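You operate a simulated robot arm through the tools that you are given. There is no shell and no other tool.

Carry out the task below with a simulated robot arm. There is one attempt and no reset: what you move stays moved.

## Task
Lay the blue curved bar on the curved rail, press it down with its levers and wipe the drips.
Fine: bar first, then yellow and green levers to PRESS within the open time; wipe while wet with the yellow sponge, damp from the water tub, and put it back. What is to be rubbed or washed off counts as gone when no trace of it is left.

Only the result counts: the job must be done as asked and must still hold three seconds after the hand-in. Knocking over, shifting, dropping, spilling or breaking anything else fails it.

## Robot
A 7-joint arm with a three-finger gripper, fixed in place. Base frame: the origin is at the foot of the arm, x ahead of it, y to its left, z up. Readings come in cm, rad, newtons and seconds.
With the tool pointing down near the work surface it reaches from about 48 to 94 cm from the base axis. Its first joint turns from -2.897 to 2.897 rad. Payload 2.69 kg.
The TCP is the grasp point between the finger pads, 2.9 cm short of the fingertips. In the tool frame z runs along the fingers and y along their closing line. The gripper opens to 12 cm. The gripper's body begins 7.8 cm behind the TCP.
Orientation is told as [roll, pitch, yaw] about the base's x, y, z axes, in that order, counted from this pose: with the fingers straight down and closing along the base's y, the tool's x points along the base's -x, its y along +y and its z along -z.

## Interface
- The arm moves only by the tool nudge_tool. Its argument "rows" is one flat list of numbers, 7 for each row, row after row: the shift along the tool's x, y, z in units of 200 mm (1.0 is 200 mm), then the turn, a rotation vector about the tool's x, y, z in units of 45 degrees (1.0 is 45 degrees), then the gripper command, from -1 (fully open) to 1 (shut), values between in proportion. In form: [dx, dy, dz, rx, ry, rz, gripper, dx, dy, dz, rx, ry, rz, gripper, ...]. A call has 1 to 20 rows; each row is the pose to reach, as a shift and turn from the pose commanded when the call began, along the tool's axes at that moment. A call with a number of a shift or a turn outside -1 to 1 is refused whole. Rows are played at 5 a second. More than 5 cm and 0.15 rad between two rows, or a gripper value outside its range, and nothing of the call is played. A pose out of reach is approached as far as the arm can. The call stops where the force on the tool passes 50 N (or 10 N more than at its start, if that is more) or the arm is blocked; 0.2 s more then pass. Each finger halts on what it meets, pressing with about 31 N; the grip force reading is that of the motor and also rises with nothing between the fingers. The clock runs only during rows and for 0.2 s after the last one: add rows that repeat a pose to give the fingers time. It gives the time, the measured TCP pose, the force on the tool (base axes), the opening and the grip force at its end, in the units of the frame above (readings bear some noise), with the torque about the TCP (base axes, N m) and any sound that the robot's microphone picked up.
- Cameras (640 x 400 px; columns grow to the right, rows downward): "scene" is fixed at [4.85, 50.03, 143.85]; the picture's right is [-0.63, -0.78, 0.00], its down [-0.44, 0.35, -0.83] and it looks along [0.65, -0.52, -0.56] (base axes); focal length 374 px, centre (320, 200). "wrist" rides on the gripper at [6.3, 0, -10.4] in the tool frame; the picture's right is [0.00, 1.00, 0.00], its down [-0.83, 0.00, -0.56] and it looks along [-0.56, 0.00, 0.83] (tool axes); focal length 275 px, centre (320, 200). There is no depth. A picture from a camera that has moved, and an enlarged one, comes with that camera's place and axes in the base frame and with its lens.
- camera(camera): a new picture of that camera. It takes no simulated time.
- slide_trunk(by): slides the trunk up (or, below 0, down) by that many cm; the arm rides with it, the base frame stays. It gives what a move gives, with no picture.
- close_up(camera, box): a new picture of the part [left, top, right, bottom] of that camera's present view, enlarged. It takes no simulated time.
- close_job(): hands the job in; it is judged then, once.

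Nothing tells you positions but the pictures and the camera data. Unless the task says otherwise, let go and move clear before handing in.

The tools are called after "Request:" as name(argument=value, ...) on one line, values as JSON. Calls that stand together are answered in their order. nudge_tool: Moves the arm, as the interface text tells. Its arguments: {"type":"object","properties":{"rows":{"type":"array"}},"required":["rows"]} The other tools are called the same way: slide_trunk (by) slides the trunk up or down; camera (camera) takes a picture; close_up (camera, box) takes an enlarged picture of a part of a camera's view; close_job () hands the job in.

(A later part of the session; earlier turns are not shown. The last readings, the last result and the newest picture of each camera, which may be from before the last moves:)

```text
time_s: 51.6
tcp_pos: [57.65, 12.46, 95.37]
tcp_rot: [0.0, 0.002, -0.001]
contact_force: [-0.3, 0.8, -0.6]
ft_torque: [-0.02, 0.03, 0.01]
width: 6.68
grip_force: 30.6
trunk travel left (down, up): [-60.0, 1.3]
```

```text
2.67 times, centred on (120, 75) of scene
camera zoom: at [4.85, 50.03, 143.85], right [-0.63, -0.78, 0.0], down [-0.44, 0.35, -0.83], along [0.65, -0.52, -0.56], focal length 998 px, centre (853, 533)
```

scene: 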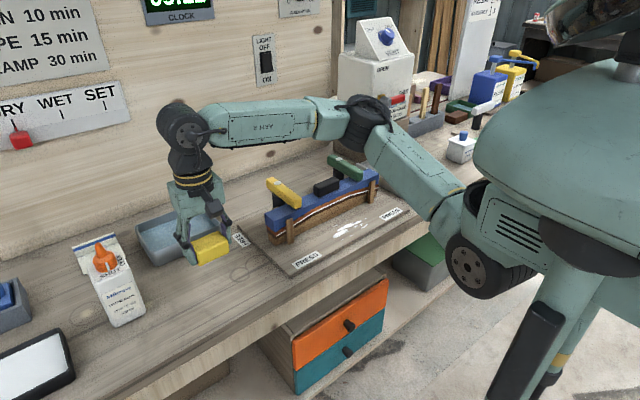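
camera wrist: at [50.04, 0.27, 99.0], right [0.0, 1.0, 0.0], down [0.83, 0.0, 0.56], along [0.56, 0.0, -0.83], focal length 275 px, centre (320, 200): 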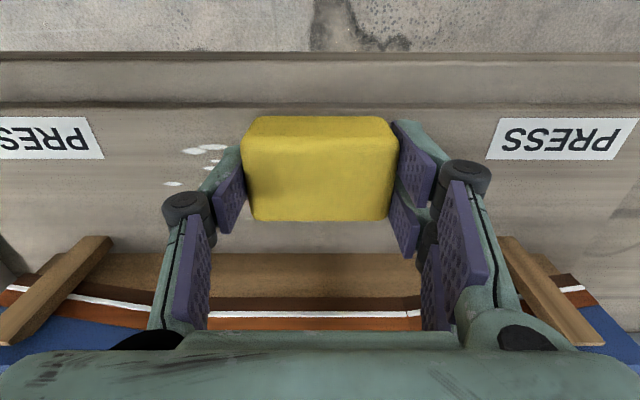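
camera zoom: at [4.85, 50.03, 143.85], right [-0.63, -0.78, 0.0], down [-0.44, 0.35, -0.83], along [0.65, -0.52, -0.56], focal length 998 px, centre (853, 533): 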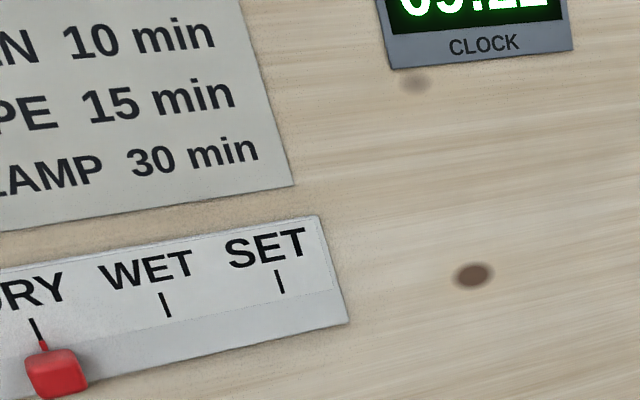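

Request:
close_up(camera="wrist", box=[30, 70, 230, 195])

Request:
close_up(camera="scene", box=[325, 210, 385, 248])

Request:
close_up(camera="wrist", box=[220, 90, 420, 240])

Request:
close_up(camera="scene", box=[250, 190, 350, 260])

```text
3.20 times, centred on (130, 132) of wrist
camera zoom: at [51.2, 12.43, 105.77], right [0.0, 1.0, 0.0], down [0.83, 0.0, 0.56], along [0.56, 0.0, -0.83], focal length 881 px, centre (928, 416)
```

zoom: 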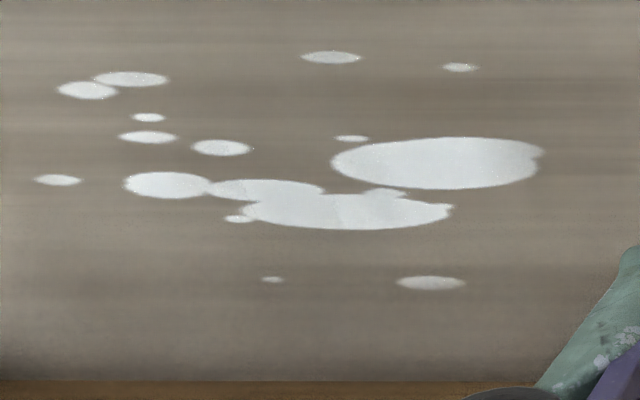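

```text
10.53 times, centred on (355, 229) of scene
camera zoom: at [4.85, 50.03, 143.85], right [-0.63, -0.78, 0.0], down [-0.44, 0.35, -0.83], along [0.65, -0.52, -0.56], focal length 3940 px, centre (-48, -105)
```

zoom: 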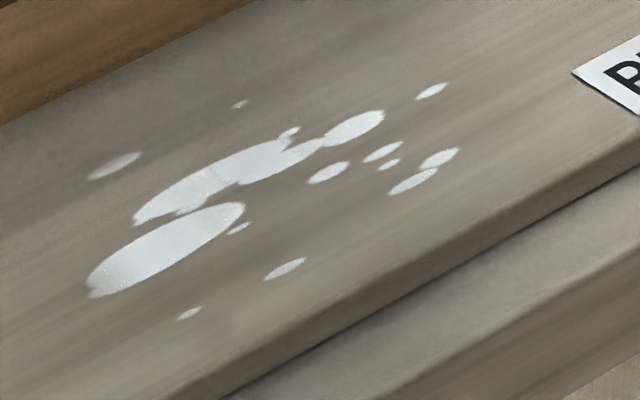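

```text
2.67 times, centred on (320, 165) of wrist
camera zoom: at [51.2, 12.43, 105.77], right [0.0, 1.0, 0.0], down [0.83, 0.0, 0.56], along [0.56, 0.0, -0.83], focal length 734 px, centre (320, 293)
```

zoom: 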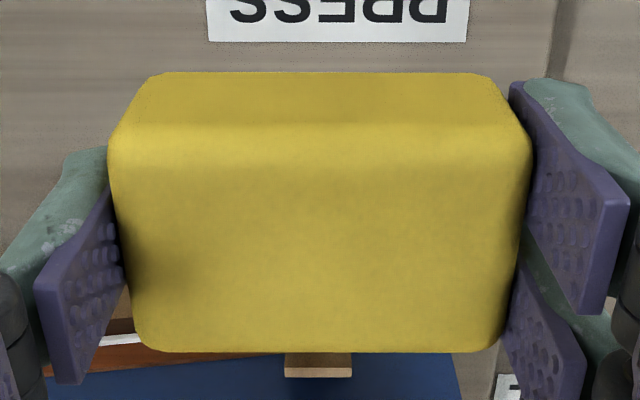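

```text
5.71 times, centred on (300, 225) of scene
camera zoom: at [4.85, 50.03, 143.85], right [-0.63, -0.78, 0.0], down [-0.44, 0.35, -0.83], along [0.65, -0.52, -0.56], focal length 2139 px, centre (434, 57)
```

zoom: 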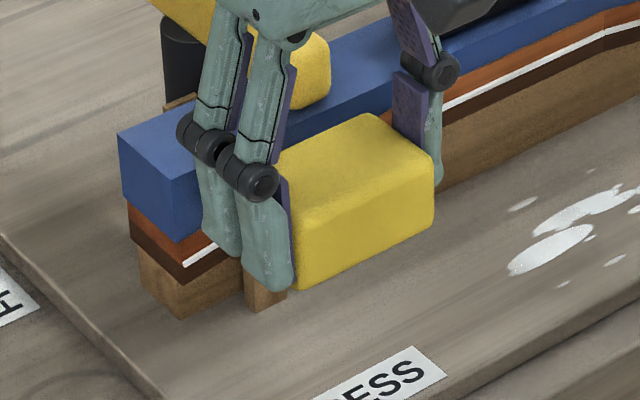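

The drips look unchanged so far, which means either each pass takes off little or the sponge isn't wet enough. As a test I'll rub just the big blob near (58, 0.3) several times at firmer pressure, then compare it with the others.

Request:
nudge_tool(rows=[-0.01, -0.2, 0, 0, 0, 0, 1, -0.02, -0.4, 0.05, 0, 0, 0, 1, -0.04, -0.6, 0.1, 0, 0, 0, 1, -0.04, -0.6, 0.25, 0, 0, 0, 1, -0.04, -0.6, 0.32, 0, 0, 0, 1, -0.04, -0.6, 0.333, 0, 0, 0, 1, -0.09, -0.6, 0.333, 0, 0, 0, 1, -0.14, -0.6, 0.333, 0, 0, 0, 1, -0.04, -0.6, 0.333, 0, 0, 0, 1, 0.05, -0.6, 0.333, 0, 0, 0, 1, -0.04, -0.6, 0.333, 0, 0, 0, 1, -0.14, -0.6, 0.333, 0, 0, 0, 1, -0.04, -0.6, 0.333, 0, 0, 0, 1, 0.05, -0.6, 0.333, 0, 0, 0, 1, -0.04, -0.6, 0.333, 0, 0, 0, 1, -0.14, -0.6, 0.333, 0, 0, 0, 1, -0.04, -0.6, 0.333, 0, 0, 0, 1, 0.05, -0.6, 0.333, 0, 0, 0, 1, -0.04, -0.6, 0.333, 0, 0, 0, 1])

Request:
close_up(camera="scene", box=[280, 170, 420, 260])

```text
time_s: 55.6
tcp_pos: [57.94, 0.37, 88.62]
tcp_rot: [-0.001, -0.002, 0.0]
contact_force: [-2.6, 0.7, 4.1]
ft_torque: [0.12, 0.1, 0.11]
width: 6.7
grip_force: 30.9
trunk travel left (down, up): [-60.0, 1.3]
```

```text
4.44 times, centred on (350, 215) of scene
camera zoom: at [4.85, 50.03, 143.85], right [-0.63, -0.78, 0.0], down [-0.44, 0.35, -0.83], along [0.65, -0.52, -0.56], focal length 1663 px, centre (187, 133)
```

zoom: 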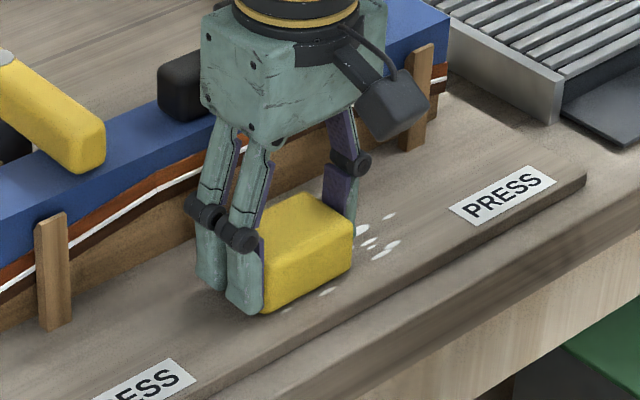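

Request:
nudge_tool(rows=[0, 0, -0.1, 0, 0, 0, 1, 0.02, 0.1, -0.25, 0, 0, 0, 1, 0.04, 0.3, -0.33, 0, 0, 0, 1, 0.04, 0.5, -0.33, 0, 0, 0, 1, 0.04, 0.6, -0.33, 0, 0, 0, 1])

Request:
close_up(camera="wrist", box=[30, 70, 230, 195])

Request:
close_up(camera="scene", box=[325, 210, 385, 248])

Request:
close_up(camera="scene", box=[250, 190, 350, 260])

Request:
close_up(camera="scene", box=[130, 0, 230, 40])

```text
time_s: 56.8
tcp_pos: [57.35, 12.5, 95.38]
tcp_rot: [0.0, 0.001, 0.001]
contact_force: [0.0, -0.5, 0.2]
ft_torque: [0.0, 0.03, -0.01]
width: 6.68
grip_force: 30.8
trunk travel left (down, up): [-60.0, 1.3]
```

```text
3.20 times, centred on (130, 132) of wrist
camera zoom: at [50.97, 12.38, 105.7], right [0.0, 1.0, 0.0], down [0.83, 0.0, 0.56], along [0.56, 0.0, -0.83], focal length 881 px, centre (928, 416)
```

zoom: 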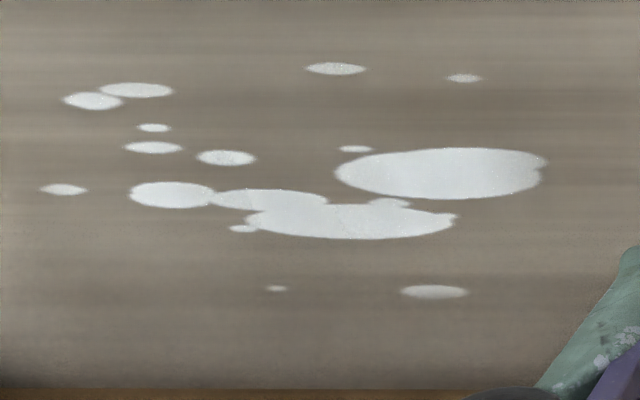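

```text
10.53 times, centred on (355, 229) of scene
camera zoom: at [4.85, 50.03, 143.85], right [-0.63, -0.78, 0.0], down [-0.44, 0.35, -0.83], along [0.65, -0.52, -0.56], focal length 3940 px, centre (-48, -105)
```

zoom: 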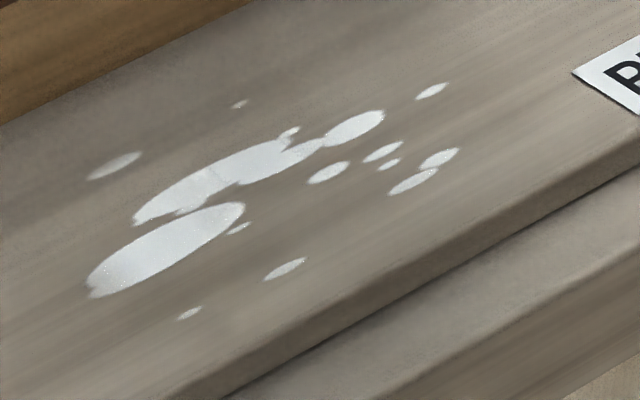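

```text
5.71 times, centred on (300, 225) of scene
camera zoom: at [4.85, 50.03, 143.85], right [-0.63, -0.78, 0.0], down [-0.44, 0.35, -0.83], along [0.65, -0.52, -0.56], focal length 2139 px, centre (434, 57)
```

zoom: 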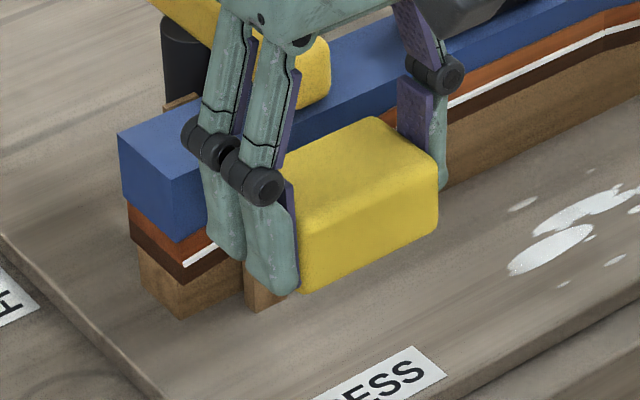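

```text
6.40 times, centred on (180, 20) of scene
camera zoom: at [4.85, 50.03, 143.85], right [-0.63, -0.78, 0.0], down [-0.44, 0.35, -0.83], along [0.65, -0.52, -0.56], focal length 2395 px, centre (1216, 1352)
```

zoom: 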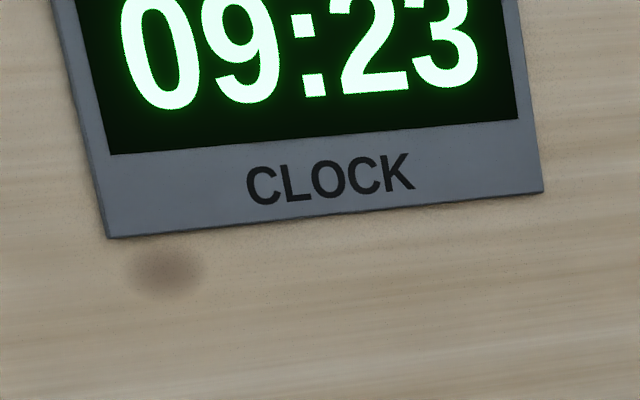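

The clock reads 09:23, so there is still time. I'm taking a very close look at the big blob to have a precise before/after reference.

Request:
close_up(camera="wrist", box=[130, 108, 210, 158])

Request:
close_up(camera="wrist", box=[60, 100, 140, 150])

Request:
camera(camera="wrist")

```text
8.00 times, centred on (170, 133) of wrist
camera zoom: at [50.97, 12.38, 105.7], right [0.0, 1.0, 0.0], down [0.83, 0.0, 0.56], along [0.56, 0.0, -0.83], focal length 2202 px, centre (1520, 736)
```

zoom: 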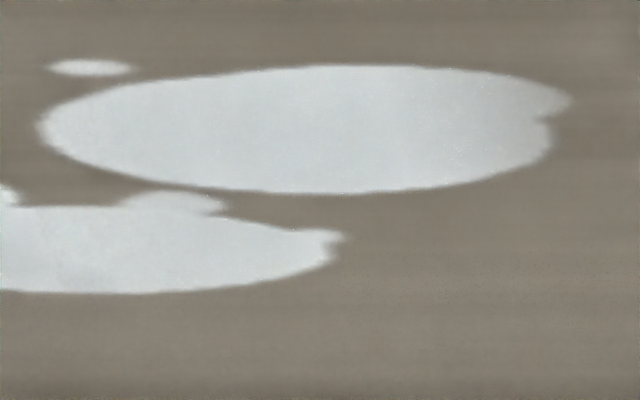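

```text
8.00 times, centred on (100, 125) of wrist
camera zoom: at [50.97, 12.38, 105.7], right [0.0, 1.0, 0.0], down [0.83, 0.0, 0.56], along [0.56, 0.0, -0.83], focal length 2202 px, centre (2080, 800)
```

zoom: 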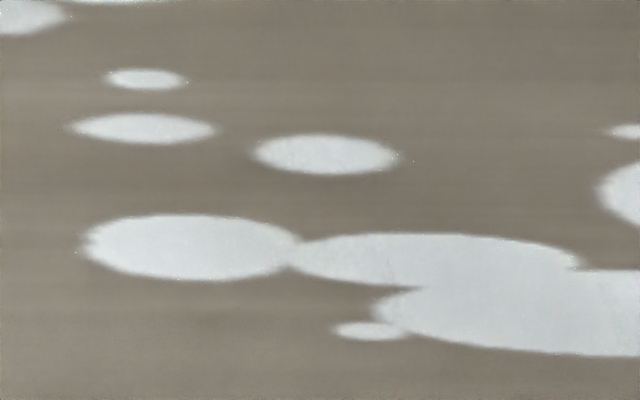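

```text
taken
camera wrist: at [50.97, 12.38, 105.7], right [0.0, 1.0, 0.0], down [0.83, 0.0, 0.56], along [0.56, 0.0, -0.83], focal length 275 px, centre (320, 200)
```

wrist: 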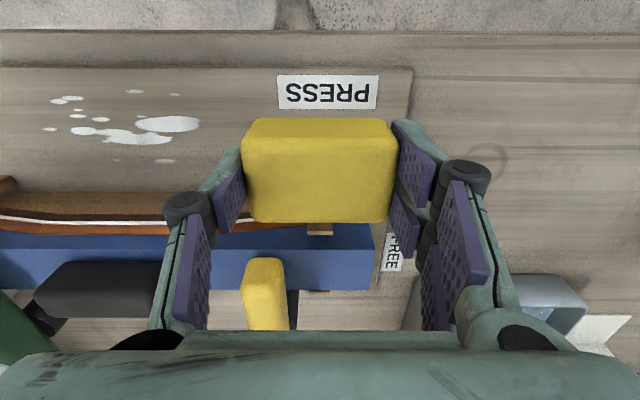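

I see no measurable removal, so I suspect the sponge never got damp enough. I'll take it back to the tub and this time set it right down on the tub floor to soak.

Request:
nudge_tool(rows=[0, 0.2, 0, 0, 0, 0, 1, 0, 0.4, 0, 0, 0, 0, 1, -0.05, 0.6, 0, 0, 0, 0, 1, -0.2, 0.75, 0, 0, 0, 0, 1, -0.38, 0.85, 0, 0, 0, 0, 1, -0.58, 0.93, 0, 0, 0, 0, 1, -0.78, 0.97, 0, 0, 0, 0, 1, -0.98, 0.97, 0, 0, 0, 0, 1])

Request:
nudge_tool(rows=[-0.13, 0, 0, 0, 0, 0, 1, -0.255, 0, 0, 0, 0, 0, 1, -0.255, 0, 0.15, 0, 0, 0, 1, -0.255, 0, 0.3, 0, 0, 0, 1, -0.255, 0, 0.345, 0, 0, 0, 1, -0.255, 0, 0.355, 0, 0, 0, 1])

Request:
camera(camera="wrist")

```text
time_s: 58.6
tcp_pos: [77.05, 31.82, 95.32]
tcp_rot: [0.0, 0.0, 0.0]
contact_force: [0.1, 0.0, -0.3]
ft_torque: [0.0, 0.01, -0.01]
width: 6.68
grip_force: 31.7
trunk travel left (down, up): [-60.0, 1.3]
```

```text
time_s: 60.0
tcp_pos: [81.95, 31.8, 88.03]
tcp_rot: [-0.001, 0.001, 0.0]
contact_force: [-0.9, -0.1, -0.6]
ft_torque: [0.0, 0.0, -0.04]
width: 6.69
grip_force: 31.3
trunk travel left (down, up): [-60.0, 1.3]
```

```text
taken
camera wrist: at [75.66, 31.64, 98.42], right [0.0, 1.0, 0.0], down [0.83, 0.0, 0.56], along [0.56, 0.0, -0.83], focal length 275 px, centre (320, 200)
```

wrist: 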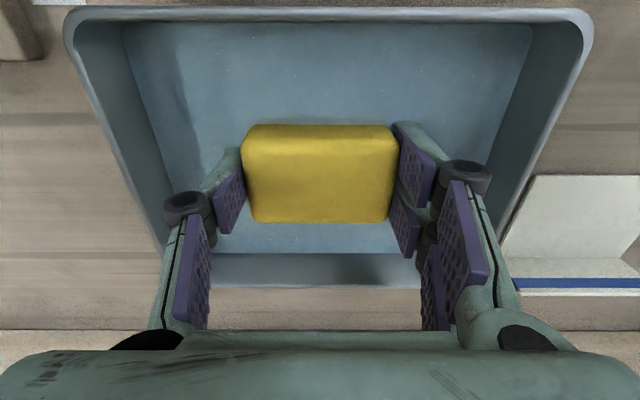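

Request:
nudge_tool(rows=[0, 0, 0.007, 0, 0, 0, 1, 0, 0, 0.014, 0, 0, 0, 1])

```text
time_s: 60.6
tcp_pos: [81.98, 31.72, 87.9]
tcp_rot: [-0.001, 0.0, 0.001]
contact_force: [0.1, 1.2, 0.0]
ft_torque: [0.06, -0.05, 0.0]
width: 6.7
grip_force: 31.6
trunk travel left (down, up): [-60.0, 1.3]
```

Request:
nudge_tool(rows=[0, 0, 0.007, 0, 0, 0, 1, 0, 0, 0.014, 0, 0, 0, 1])

```text
time_s: 61.2
tcp_pos: [82.07, 31.61, 88.0]
tcp_rot: [0.003, -0.003, 0.0]
contact_force: [0.4, 0.9, 14.6]
ft_torque: [-0.03, -0.03, 0.01]
width: 6.7
grip_force: 30.6
trunk travel left (down, up): [-60.0, 1.3]
```

The sponge is pressed onto the tub floor (15 N). I'll release it so it can soak freely, look, and then regrip.

Request:
nudge_tool(rows=[0, 0, -0.007, 0, 0, 0, 1, 0, 0, -0.007, 0, 0, 0, -0.4, 0, 0, -0.007, 0, 0, 0, -0.4, 0, 0, -0.007, 0, 0, 0, -0.4, 0, 0, -0.007, 0, 0, 0, -0.4])

Request:
camera(camera="wrist")

Request:
close_up(camera="scene", box=[130, 180, 230, 250])

Request:
close_up(camera="scene", box=[0, 0, 240, 150])

```text
time_s: 62.4
tcp_pos: [82.05, 31.77, 87.6]
tcp_rot: [0.001, -0.001, 0.0]
contact_force: [0.3, 0.6, -0.3]
ft_torque: [-0.05, 0.0, -0.01]
width: 8.42
grip_force: 0.1
trunk travel left (down, up): [-60.0, 1.3]
```

```text
taken
camera wrist: at [75.68, 31.71, 98.08], right [0.0, 1.0, 0.0], down [0.83, 0.0, 0.56], along [0.56, 0.0, -0.83], focal length 275 px, centre (320, 200)
```

wrist: 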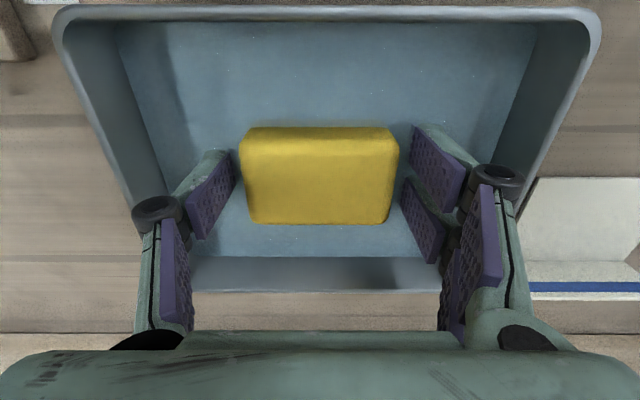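

```text
5.71 times, centred on (180, 215) of scene
camera zoom: at [4.85, 50.03, 143.85], right [-0.63, -0.78, 0.0], down [-0.44, 0.35, -0.83], along [0.65, -0.52, -0.56], focal length 2139 px, centre (1120, 114)
```

zoom: 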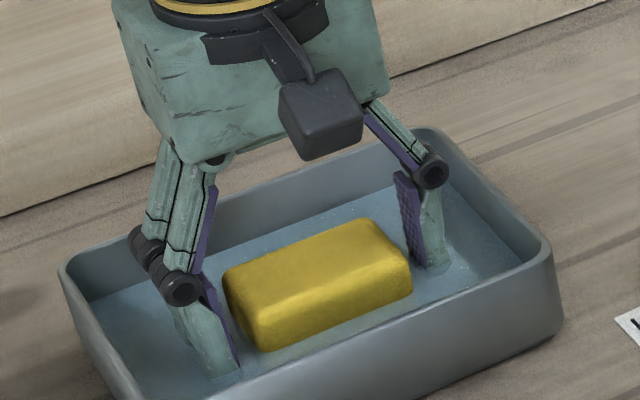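

```text
2.67 times, centred on (120, 75) of scene
camera zoom: at [4.85, 50.03, 143.85], right [-0.63, -0.78, 0.0], down [-0.44, 0.35, -0.83], along [0.65, -0.52, -0.56], focal length 998 px, centre (853, 533)
```

zoom: 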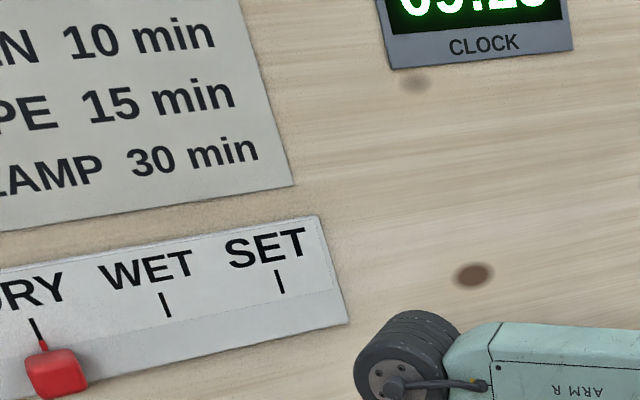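

The sponge is sitting in the water. I'll regrip it firmly, lift it out and let it drip.

Request:
nudge_tool(rows=[0, 0, 0, 0, 0, 0, -0.4, 0, 0, 0, 0, 0, 0, -0.4, 0, 0, 0, 0, 0, 0, 1, 0, 0, 0, 0, 0, 0, 1, 0, 0, 0, 0, 0, 0, 1, 0, 0, 0, 0, 0, 0, 1, 0, 0, -0.1, 0, 0, 0, 1, 0, 0, -0.25, 0, 0, 0, 1, 0, 0, -0.4, 0, 0, 0, 1, 0, 0, -0.4, 0, 0, 0, 1, 0, 0, -0.4, 0, 0, 0, 1, 0, 0, -0.4, 0, 0, 0, 1])

Request:
close_up(camera="scene", box=[120, 160, 280, 280])

Request:
camera(camera="wrist")

```text
time_s: 65.0
tcp_pos: [81.86, 31.98, 95.81]
tcp_rot: [-0.002, 0.001, 0.001]
contact_force: [0.0, 0.8, 0.2]
ft_torque: [-0.03, 0.02, 0.02]
width: 6.69
grip_force: 30.9
trunk travel left (down, up): [-60.0, 1.3]
```

```text
3.33 times, centred on (200, 220) of scene
camera zoom: at [4.85, 50.03, 143.85], right [-0.63, -0.78, 0.0], down [-0.44, 0.35, -0.83], along [0.65, -0.52, -0.56], focal length 1248 px, centre (720, 133)
```

zoom: 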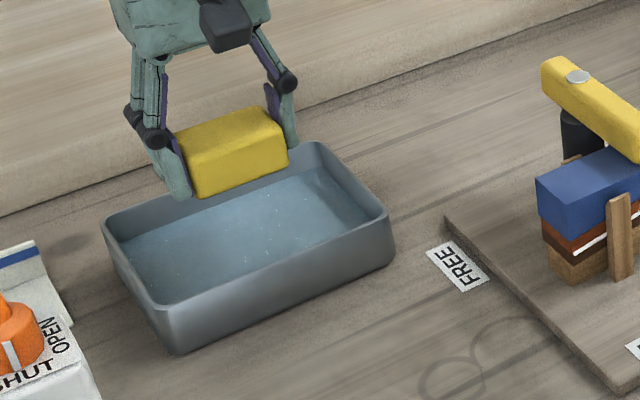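

```text
taken
camera wrist: at [75.46, 31.81, 106.13], right [0.0, 1.0, 0.0], down [0.83, 0.0, 0.56], along [0.56, 0.0, -0.83], focal length 275 px, centre (320, 200)
```

wrist: 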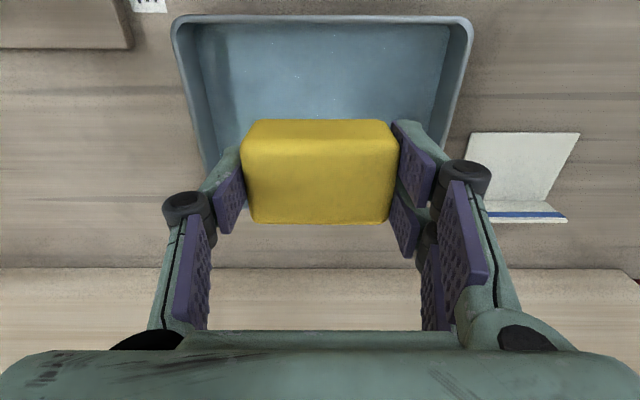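

The sponge is soaked and back in the grip, and the tub has not shifted. I'll return to the drips.

Request:
nudge_tool(rows=[0.2, 0, 0, 0, 0, 0, 1, 0.4, 0, 0, 0, 0, 0, 1, 0.6, -0.02, 0, 0, 0, 0, 1, 0.8, -0.06, 0, 0, 0, 0, 1, 0.98, -0.12, 0, 0, 0, 0, 1])

Request:
nudge_tool(rows=[0.1, -0.12, 0, 0, 0, 0, 1, 0.2, -0.28, 0, 0, 0, 0, 1, 0.25, -0.46, 0, 0, 0, 0, 1, 0.25, -0.66, 0, 0, 0, 0, 1, 0.25, -0.86, 0, 0, 0, 0, 1])

Request:
close_up(camera="wrist", box=[30, 70, 230, 195])

```text
time_s: 66.2
tcp_pos: [62.37, 29.33, 95.72]
tcp_rot: [0.001, -0.001, 0.001]
contact_force: [0.5, 0.3, -0.3]
ft_torque: [0.01, 0.0, -0.01]
width: 6.69
grip_force: 31.1
trunk travel left (down, up): [-60.0, 1.3]
```

```text
time_s: 67.4
tcp_pos: [57.52, 12.0, 95.75]
tcp_rot: [-0.001, 0.0, 0.0]
contact_force: [-1.1, 0.2, -0.2]
ft_torque: [0.02, -0.02, -0.01]
width: 6.69
grip_force: 30.8
trunk travel left (down, up): [-60.0, 1.3]
```

```text
3.20 times, centred on (130, 132) of wrist
camera zoom: at [51.11, 12.03, 106.03], right [0.0, 1.0, 0.0], down [0.83, 0.0, 0.56], along [0.56, 0.0, -0.83], focal length 881 px, centre (928, 416)
```

zoom: 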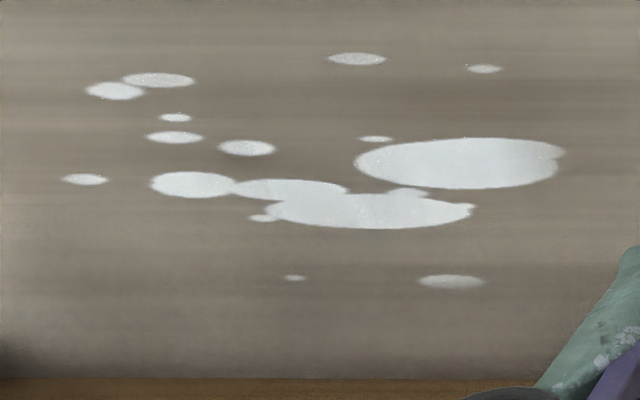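

Request:
nudge_tool(rows=[-0.01, -0.2, 0, 0, 0, 0, 1, -0.02, -0.4, 0.05, 0, 0, 0, 1, -0.029, -0.58, 0.13, 0, 0, 0, 1, -0.029, -0.58, 0.27, 0, 0, 0, 1, -0.029, -0.58, 0.345, 0, 0, 0, 1, -0.029, -0.58, 0.356, 0, 0, 0, 1])

```text
time_s: 68.8
tcp_pos: [58.1, 0.65, 88.55]
tcp_rot: [0.0, -0.002, 0.0]
contact_force: [0.2, -0.1, -0.6]
ft_torque: [-0.01, -0.01, 0.0]
width: 6.67
grip_force: 30.9
trunk travel left (down, up): [-60.0, 1.3]
```

Request:
nudge_tool(rows=[0, 0, 0.007, 0, 0, 0, 1, 0, 0, 0.013, 0, 0, 0, 1])

```text
time_s: 69.4
tcp_pos: [58.01, 0.58, 88.5]
tcp_rot: [0.001, -0.005, -0.001]
contact_force: [7.3, 2.4, 19.8]
ft_torque: [0.1, -0.08, 0.03]
width: 6.69
grip_force: 31.3
trunk travel left (down, up): [-60.0, 1.3]
```

Contact is 20 N. I'll rub slowly over the big blob and then lift aside to check.

Request:
nudge_tool(rows=[-0.05, 0, 0, 0, 0, 0, 1, -0.1, 0, 0, 0, 0, 0, 1, -0.05, 0, 0, 0, 0, 0, 1, 0, 0, 0, 0, 0, 0, 1, 0.05, 0, 0, 0, 0, 0, 1, 0.09, 0, 0, 0, 0, 0, 1, 0.05, 0, 0, 0, 0, 0, 1, 0, 0, 0, 0, 0, 0, 1, -0.05, 0, 0, 0, 0, 0, 1, -0.1, 0, 0, 0, 0, 0, 1, -0.05, 0, 0, 0, 0, 0, 1, 0, 0, 0, 0, 0, 0, 1])

Request:
nudge_tool(rows=[0, 0, -0.1, 0, 0, 0, 1, 0.02, 0.15, -0.25, 0, 0, 0, 1, 0.03, 0.35, -0.33, 0, 0, 0, 1, 0.03, 0.57, -0.35, 0, 0, 0, 1])

Request:
close_up(camera="wrist", box=[30, 70, 230, 195])

Request:
close_up(camera="scene", box=[325, 210, 385, 248])

```text
time_s: 72.0
tcp_pos: [58.19, 0.57, 88.44]
tcp_rot: [0.0, -0.006, -0.004]
contact_force: [20.5, -0.4, 30.4]
ft_torque: [-0.08, -0.4, 0.04]
width: 6.74
grip_force: 31.2
trunk travel left (down, up): [-60.0, 1.3]
```

```text
time_s: 73.0
tcp_pos: [57.52, 12.23, 95.43]
tcp_rot: [0.002, -0.001, -0.001]
contact_force: [0.2, -0.6, -0.7]
ft_torque: [0.03, -0.02, 0.02]
width: 6.69
grip_force: 30.7
trunk travel left (down, up): [-60.0, 1.3]
```

```text
3.20 times, centred on (130, 132) of wrist
camera zoom: at [51.08, 12.07, 105.66], right [0.0, 1.0, 0.0], down [0.83, 0.0, 0.56], along [0.56, 0.0, -0.83], focal length 881 px, centre (928, 416)
```

zoom: 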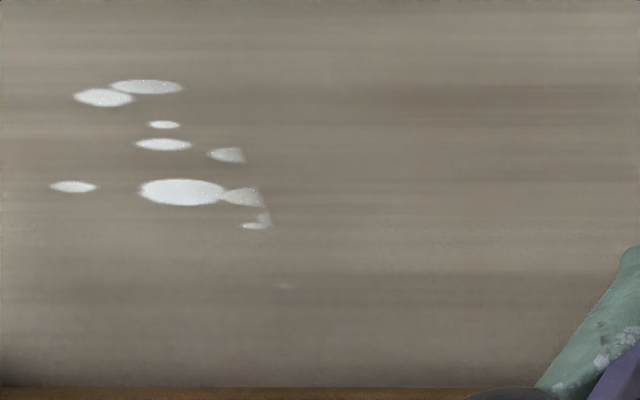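

```text
10.53 times, centred on (355, 229) of scene
camera zoom: at [4.85, 50.03, 143.85], right [-0.63, -0.78, 0.0], down [-0.44, 0.35, -0.83], along [0.65, -0.52, -0.56], focal length 3940 px, centre (-48, -105)
```

zoom: 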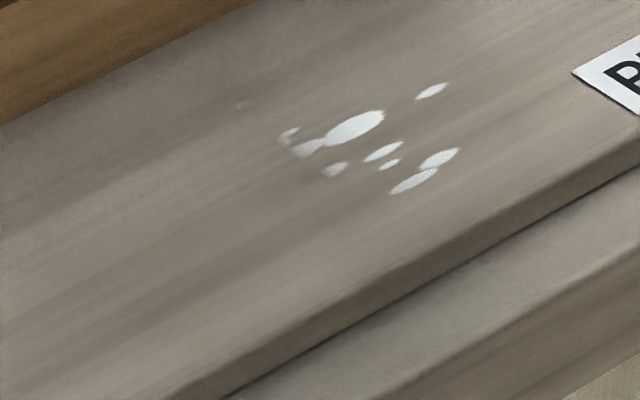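

It works now: the damp sponge wiped everything under it clean. I'll do the middle lane at y≈-4.5 the same way.

Request:
nudge_tool(rows=[-0.01, -0.2, 0, 0, 0, 0, 1, -0.02, -0.42, 0, 0, 0, 0, 1, -0.03, -0.64, 0.05, 0, 0, 0, 1, -0.03, -0.82, 0.15, 0, 0, 0, 1, -0.03, -0.82, 0.28, 0, 0, 0, 1, -0.03, -0.82, 0.34, 0, 0, 0, 1, -0.03, -0.82, 0.349, 0, 0, 0, 1, -0.08, -0.82, 0.349, 0, 0, 0, 1, -0.13, -0.82, 0.349, 0, 0, 0, 1, -0.08, -0.82, 0.349, 0, 0, 0, 1, -0.03, -0.82, 0.349, 0, 0, 0, 1, 0.02, -0.82, 0.349, 0, 0, 0, 1, 0.06, -0.82, 0.349, 0, 0, 0, 1, 0.02, -0.82, 0.349, 0, 0, 0, 1, -0.03, -0.82, 0.349, 0, 0, 0, 1, -0.08, -0.82, 0.349, 0, 0, 0, 1, -0.13, -0.82, 0.349, 0, 0, 0, 1, -0.08, -0.82, 0.349, 0, 0, 0, 1, -0.03, -0.82, 0.349, 0, 0, 0, 1])

Request:
close_up(camera="scene", box=[280, 170, 420, 260])

```text
time_s: 77.0
tcp_pos: [58.21, -4.37, 88.41]
tcp_rot: [0.001, -0.006, -0.004]
contact_force: [16.5, -0.2, 26.3]
ft_torque: [0.0, -0.36, 0.0]
width: 6.69
grip_force: 31.1
trunk travel left (down, up): [-60.0, 1.3]
```

```text
4.44 times, centred on (350, 215) of scene
camera zoom: at [4.85, 50.03, 143.85], right [-0.63, -0.78, 0.0], down [-0.44, 0.35, -0.83], along [0.65, -0.52, -0.56], focal length 1663 px, centre (187, 133)
```

zoom: 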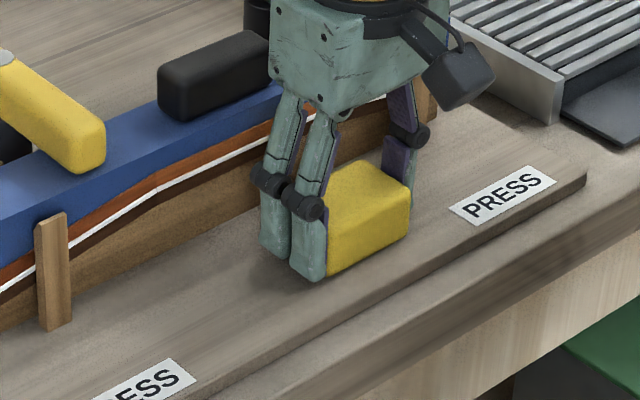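

Now the last lane, at y≈-8.

Request:
nudge_tool(rows=[0, -0.06, 0, 0, 0, 0, 1, 0, -0.12, 0, 0, 0, 0, 1, 0, -0.175, 0, 0, 0, 0, 1, -0.05, -0.175, 0, 0, 0, 0, 1, -0.1, -0.175, 0, 0, 0, 0, 1, -0.05, -0.175, 0, 0, 0, 0, 1, 0, -0.175, 0, 0, 0, 0, 1, 0.05, -0.175, 0, 0, 0, 0, 1, 0.09, -0.175, 0, 0, 0, 0, 1, 0.05, -0.175, 0, 0, 0, 0, 1, 0, -0.175, 0, 0, 0, 0, 1, -0.05, -0.175, 0, 0, 0, 0, 1, -0.1, -0.175, 0, 0, 0, 0, 1, -0.1, -0.08, 0, 0, 0, 0, 1, -0.1, 0.02, 0, 0, 0, 0, 1, -0.1, 0.12, 0, 0, 0, 0, 1, -0.1, 0.22, 0, 0, 0, 0, 1])

Request:
nudge_tool(rows=[0, 0, -0.1, 0, 0, 0, 1, 0.1, 0.15, -0.25, 0, 0, 0, 1, 0.15, 0.35, -0.33, 0, 0, 0, 1, 0.15, 0.57, -0.35, 0, 0, 0, 1])

Request:
close_up(camera="wrist", box=[0, 60, 240, 210])

Request:
close_up(camera="scene", box=[300, 180, 420, 255])

Request:
camera(camera="wrist")

```text
time_s: 80.6
tcp_pos: [60.01, -0.08, 88.41]
tcp_rot: [0.003, 0.0, -0.001]
contact_force: [0.7, -0.9, 0.3]
ft_torque: [-0.03, -0.05, -0.04]
width: 6.68
grip_force: 30.8
trunk travel left (down, up): [-60.0, 1.3]
```

```text
time_s: 81.6
tcp_pos: [56.97, 11.34, 95.53]
tcp_rot: [0.0, 0.003, 0.001]
contact_force: [0.3, 0.3, -0.9]
ft_torque: [-0.01, -0.02, 0.01]
width: 6.71
grip_force: 31.2
trunk travel left (down, up): [-60.0, 1.3]
```

```text
2.67 times, centred on (120, 135) of wrist
camera zoom: at [50.63, 11.2, 105.88], right [0.0, 1.0, 0.0], down [0.83, 0.0, 0.56], along [0.56, 0.0, -0.83], focal length 734 px, centre (853, 373)
```

zoom: 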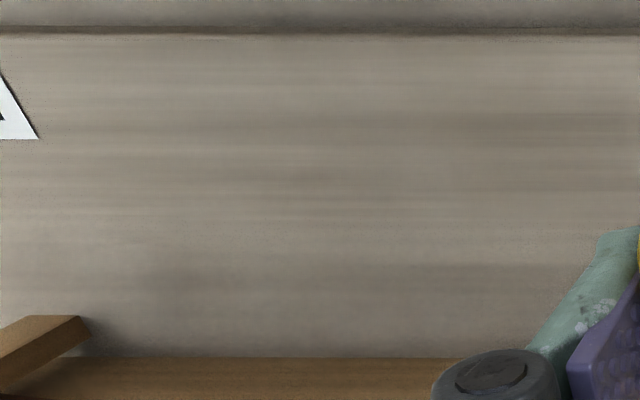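

```text
5.33 times, centred on (360, 218) of scene
camera zoom: at [4.85, 50.03, 143.85], right [-0.63, -0.78, 0.0], down [-0.44, 0.35, -0.83], along [0.65, -0.52, -0.56], focal length 1996 px, centre (107, 107)
```

zoom: 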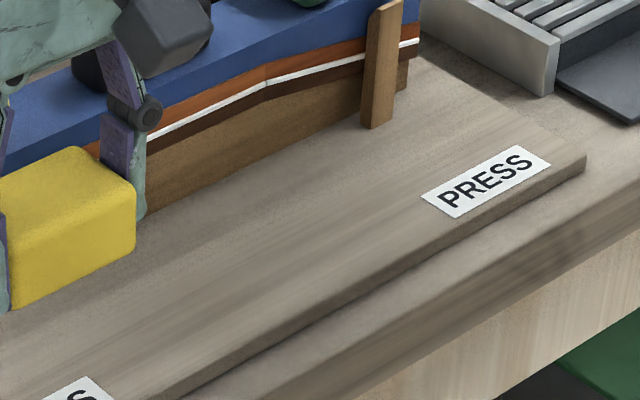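

```text
taken
camera wrist: at [50.63, 11.2, 105.88], right [0.0, 1.0, 0.0], down [0.83, 0.0, 0.56], along [0.56, 0.0, -0.83], focal length 275 px, centre (320, 200)
```

wrist: 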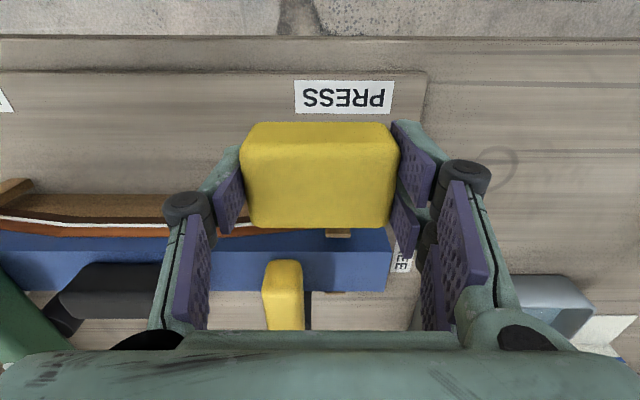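

The plate looks clean. I'm checking at high zoom for faint traces, and for drips anywhere else around the rail.

Request:
close_up(camera="scene", box=[325, 205, 389, 245])

Request:
close_up(camera="wrist", box=[30, 70, 130, 140])

Request:
close_up(camera="wrist", box=[120, 70, 250, 180])

Request:
close_up(camera="scene", box=[250, 150, 410, 280])

```text
10.00 times, centred on (357, 225) of scene
camera zoom: at [4.85, 50.03, 143.85], right [-0.63, -0.78, 0.0], down [-0.44, 0.35, -0.83], along [0.65, -0.52, -0.56], focal length 3742 px, centre (-50, -50)
```

zoom: 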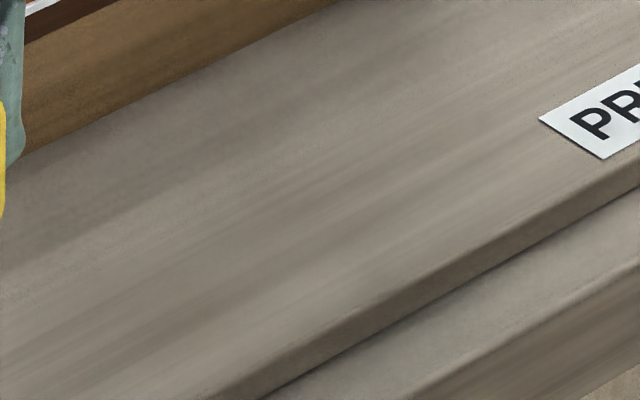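

```text
5.71 times, centred on (80, 105) of wrist
camera zoom: at [50.63, 11.2, 105.88], right [0.0, 1.0, 0.0], down [0.83, 0.0, 0.56], along [0.56, 0.0, -0.83], focal length 1573 px, centre (1691, 743)
```

zoom: 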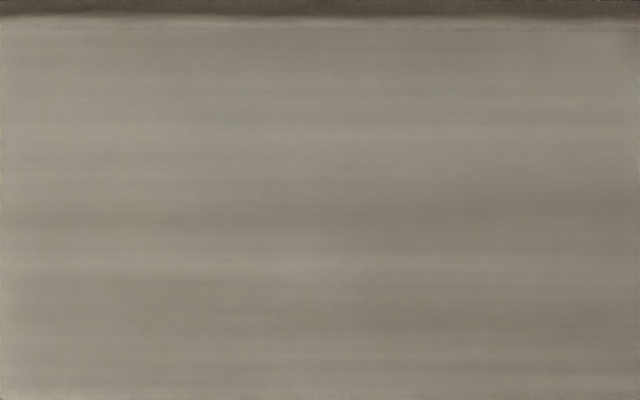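

```text
3.64 times, centred on (185, 125) of wrist
camera zoom: at [50.63, 11.2, 105.88], right [0.0, 1.0, 0.0], down [0.83, 0.0, 0.56], along [0.56, 0.0, -0.83], focal length 1001 px, centre (811, 473)
```

zoom: 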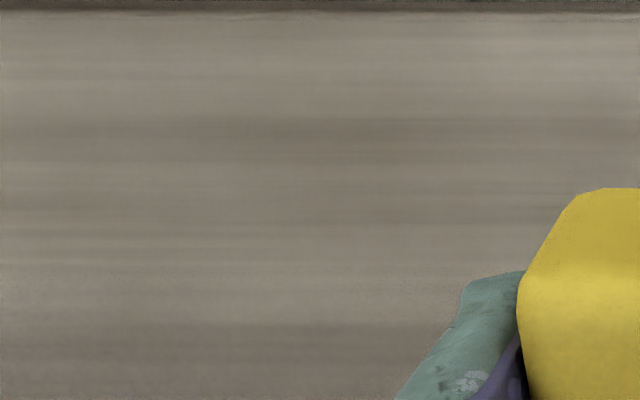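

```text
3.08 times, centred on (330, 215) of scene
camera zoom: at [4.85, 50.03, 143.85], right [-0.63, -0.78, 0.0], down [-0.44, 0.35, -0.83], along [0.65, -0.52, -0.56], focal length 1152 px, centre (289, 154)
```

zoom: 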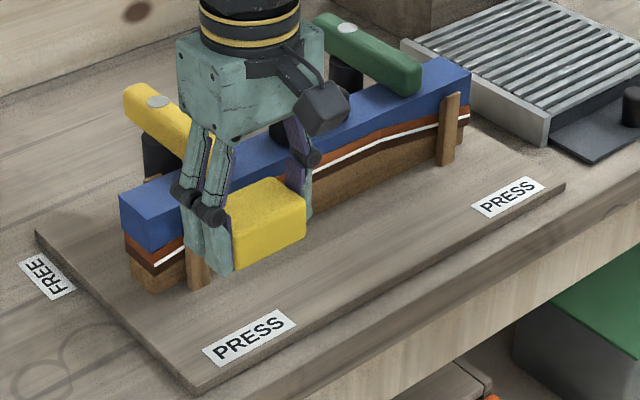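

No trace is visible. As insurance I'll make one more light pass over the whole drip area, sliding along y at three x positions.

Request:
nudge_tool(rows=[-0.05, -0.2, 0, 0, 0, 0, 1, -0.1, -0.4, 0.08, 0, 0, 0, 1, -0.15, -0.54, 0.2, 0, 0, 0, 1, -0.15, -0.54, 0.33, 0, 0, 0, 1, -0.15, -0.54, 0.353, 0, 0, 0, 1, -0.15, -0.63, 0.353, 0, 0, 0, 1, -0.15, -0.72, 0.353, 0, 0, 0, 1, -0.15, -0.81, 0.353, 0, 0, 0, 1, -0.15, -0.9, 0.353, 0, 0, 0, 1, -0.15, -0.99, 0.353, 0, 0, 0, 1, -0.1, -0.99, 0.35, 0, 0, 0, 1, -0.055, -0.99, 0.35, 0, 0, 0, 1, -0.055, -0.9, 0.35, 0, 0, 0, 1, -0.055, -0.81, 0.35, 0, 0, 0, 1, -0.055, -0.72, 0.35, 0, 0, 0, 1, -0.055, -0.63, 0.35, 0, 0, 0, 1, -0.055, -0.54, 0.35, 0, 0, 0, 1, -0.01, -0.54, 0.349, 0, 0, 0, 1, 0.035, -0.54, 0.349, 0, 0, 0, 1])

Request:
nudge_tool(rows=[0, -0.09, 0, 0, 0, 0, 1, 0, -0.18, 0, 0, 0, 0, 1, 0, -0.27, 0, 0, 0, 0, 1, 0, -0.36, 0, 0, 0, 0, 1, 0, -0.45, 0, 0, 0, 0, 1, -0.05, -0.36, 0, 0, 0, 0, 1, -0.1, -0.27, 0, 0, 0, 0, 1, -0.1, -0.27, -0.12, 0, 0, 0, 1, -0.05, -0.1, -0.28, 0, 0, 0, 1, -0.03, 0.1, -0.35, 0, 0, 0, 1, -0.03, 0.3, -0.35, 0, 0, 0, 1, -0.03, 0.5, -0.35, 0, 0, 0, 1])

Request:
close_up(camera="wrist", box=[0, 60, 240, 210])

Request:
close_up(camera="scene", box=[250, 150, 410, 280])

Request:
close_up(camera="scene", box=[130, 0, 230, 40])

```text
time_s: 85.6
tcp_pos: [56.26, 0.62, 88.3]
tcp_rot: [0.003, 0.0, -0.001]
contact_force: [3.3, 1.5, 4.6]
ft_torque: [0.0, -0.11, 0.01]
width: 6.7
grip_force: 30.7
trunk travel left (down, up): [-60.0, 1.3]
```

```text
time_s: 88.2
tcp_pos: [56.77, 10.71, 95.31]
tcp_rot: [-0.001, -0.001, 0.001]
contact_force: [-0.7, 0.0, -0.6]
ft_torque: [-0.01, 0.02, 0.01]
width: 6.69
grip_force: 30.3
trunk travel left (down, up): [-60.0, 1.3]
```

```text
2.67 times, centred on (120, 135) of wrist
camera zoom: at [50.43, 10.52, 105.64], right [0.0, 1.0, 0.0], down [0.83, 0.0, 0.56], along [0.56, 0.0, -0.83], focal length 734 px, centre (853, 373)
```

zoom: 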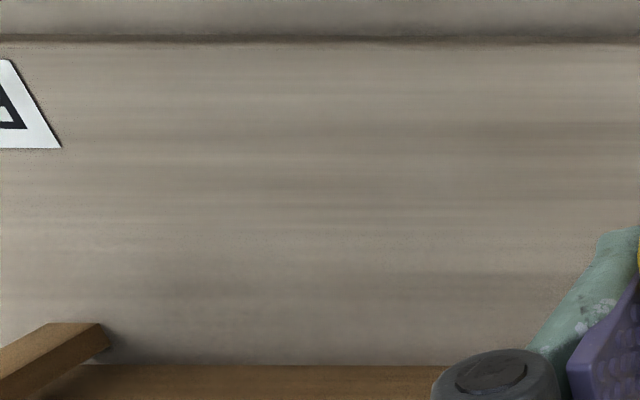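

```text
3.08 times, centred on (330, 215) of scene
camera zoom: at [4.85, 50.03, 143.85], right [-0.63, -0.78, 0.0], down [-0.44, 0.35, -0.83], along [0.65, -0.52, -0.56], focal length 1152 px, centre (289, 154)
```

zoom: 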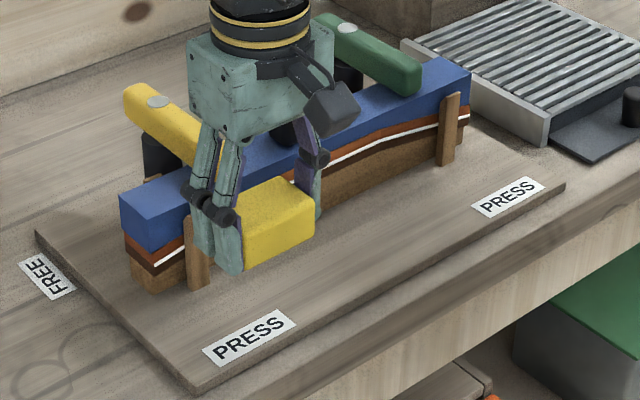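

```text
6.40 times, centred on (180, 20) of scene
camera zoom: at [4.85, 50.03, 143.85], right [-0.63, -0.78, 0.0], down [-0.44, 0.35, -0.83], along [0.65, -0.52, -0.56], focal length 2395 px, centre (1216, 1352)
```

zoom: 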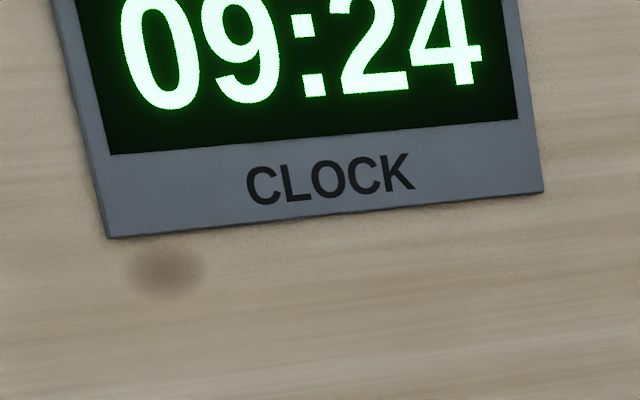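

Everything is clean at 09:24. Next I'll return the sponge to its original spot at (63.15, 32.05).

Request:
nudge_tool(rows=[0, 0.2, 0, 0, 0, 0, 1, 0, 0.4, 0, 0, 0, 0, 1, 0, 0.58, 0, 0, 0, 0, 1, -0.1, 0.75, 0, 0, 0, 0, 1, -0.22, 0.88, 0, 0, 0, 0, 1, -0.3, 0.97, 0, 0, 0, 0, 1])

Request:
camera(camera="wrist")

```text
time_s: 89.6
tcp_pos: [63.23, 29.9, 95.44]
tcp_rot: [0.0, 0.0, -0.001]
contact_force: [1.0, -0.2, -0.1]
ft_torque: [0.04, -0.03, 0.0]
width: 6.69
grip_force: 31.1
trunk travel left (down, up): [-60.0, 1.3]
```

```text
taken
camera wrist: at [56.8, 29.83, 105.81], right [-0.01, 1.0, 0.0], down [0.83, 0.0, 0.56], along [0.56, 0.0, -0.83], focal length 275 px, centre (320, 200)
```

wrist: 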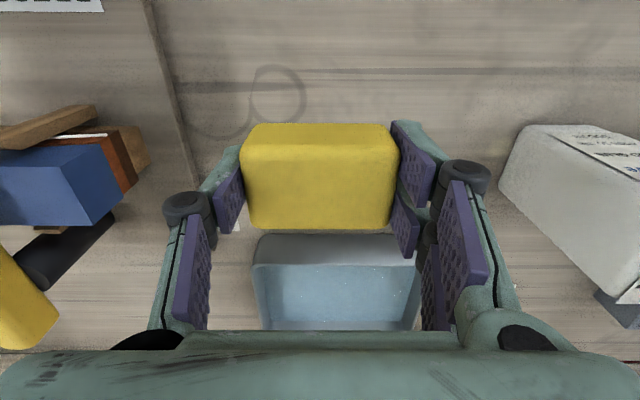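

Request:
nudge_tool(rows=[0, 0.105, 0.05, 0, 0, 0, 1, 0, 0.105, 0.2, 0, 0, 0, 1, 0, 0.105, 0.33, 0, 0, 0, 1, 0, 0.105, 0.385, 0, 0, 0, 1, 0, 0.105, 0.392, 0, 0, 0, 1])

Request:
close_up(camera="scene", box=[150, 200, 280, 300])

```text
time_s: 90.8
tcp_pos: [62.98, 32.03, 87.53]
tcp_rot: [0.0, 0.0, 0.001]
contact_force: [0.0, -0.4, -0.3]
ft_torque: [0.01, 0.01, 0.01]
width: 6.7
grip_force: 31.0
trunk travel left (down, up): [-60.0, 1.3]
```

```text
4.00 times, centred on (215, 250) of scene
camera zoom: at [4.85, 50.03, 143.85], right [-0.63, -0.78, 0.0], down [-0.44, 0.35, -0.83], along [0.65, -0.52, -0.56], focal length 1497 px, centre (740, 0)
```

zoom: 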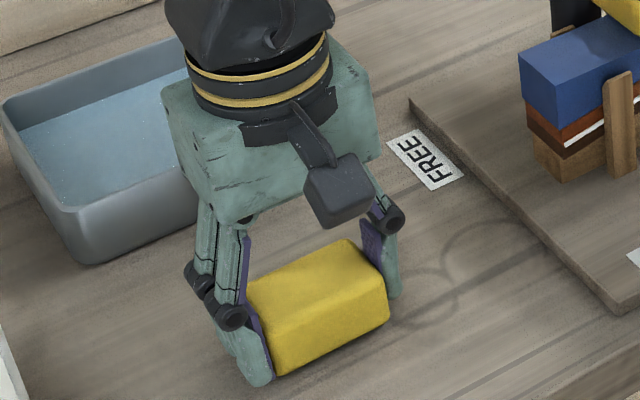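

The sponge is still a few millimetres above the table, so I'll lower it until it touches.

Request:
nudge_tool(rows=[0, 0, 0.007, 0, 0, 0, 1, 0, 0, 0.014, 0, 0, 0, 1])

```text
time_s: 91.4
tcp_pos: [62.89, 32.12, 87.28]
tcp_rot: [-0.001, 0.0, 0.0]
contact_force: [0.6, -1.2, -0.4]
ft_torque: [0.05, 0.02, 0.03]
width: 6.72
grip_force: 31.3
trunk travel left (down, up): [-60.0, 1.3]
```

Request:
nudge_tool(rows=[0, 0, 0.006, 0, 0, 0, 1, 0, 0, 0.012, 0, 0, 0, 1])

```text
time_s: 92.0
tcp_pos: [62.9, 32.07, 87.29]
tcp_rot: [0.001, -0.002, 0.001]
contact_force: [-1.0, 0.2, 8.1]
ft_torque: [-0.09, 0.04, -0.02]
width: 6.7
grip_force: 30.5
trunk travel left (down, up): [-60.0, 1.3]
```

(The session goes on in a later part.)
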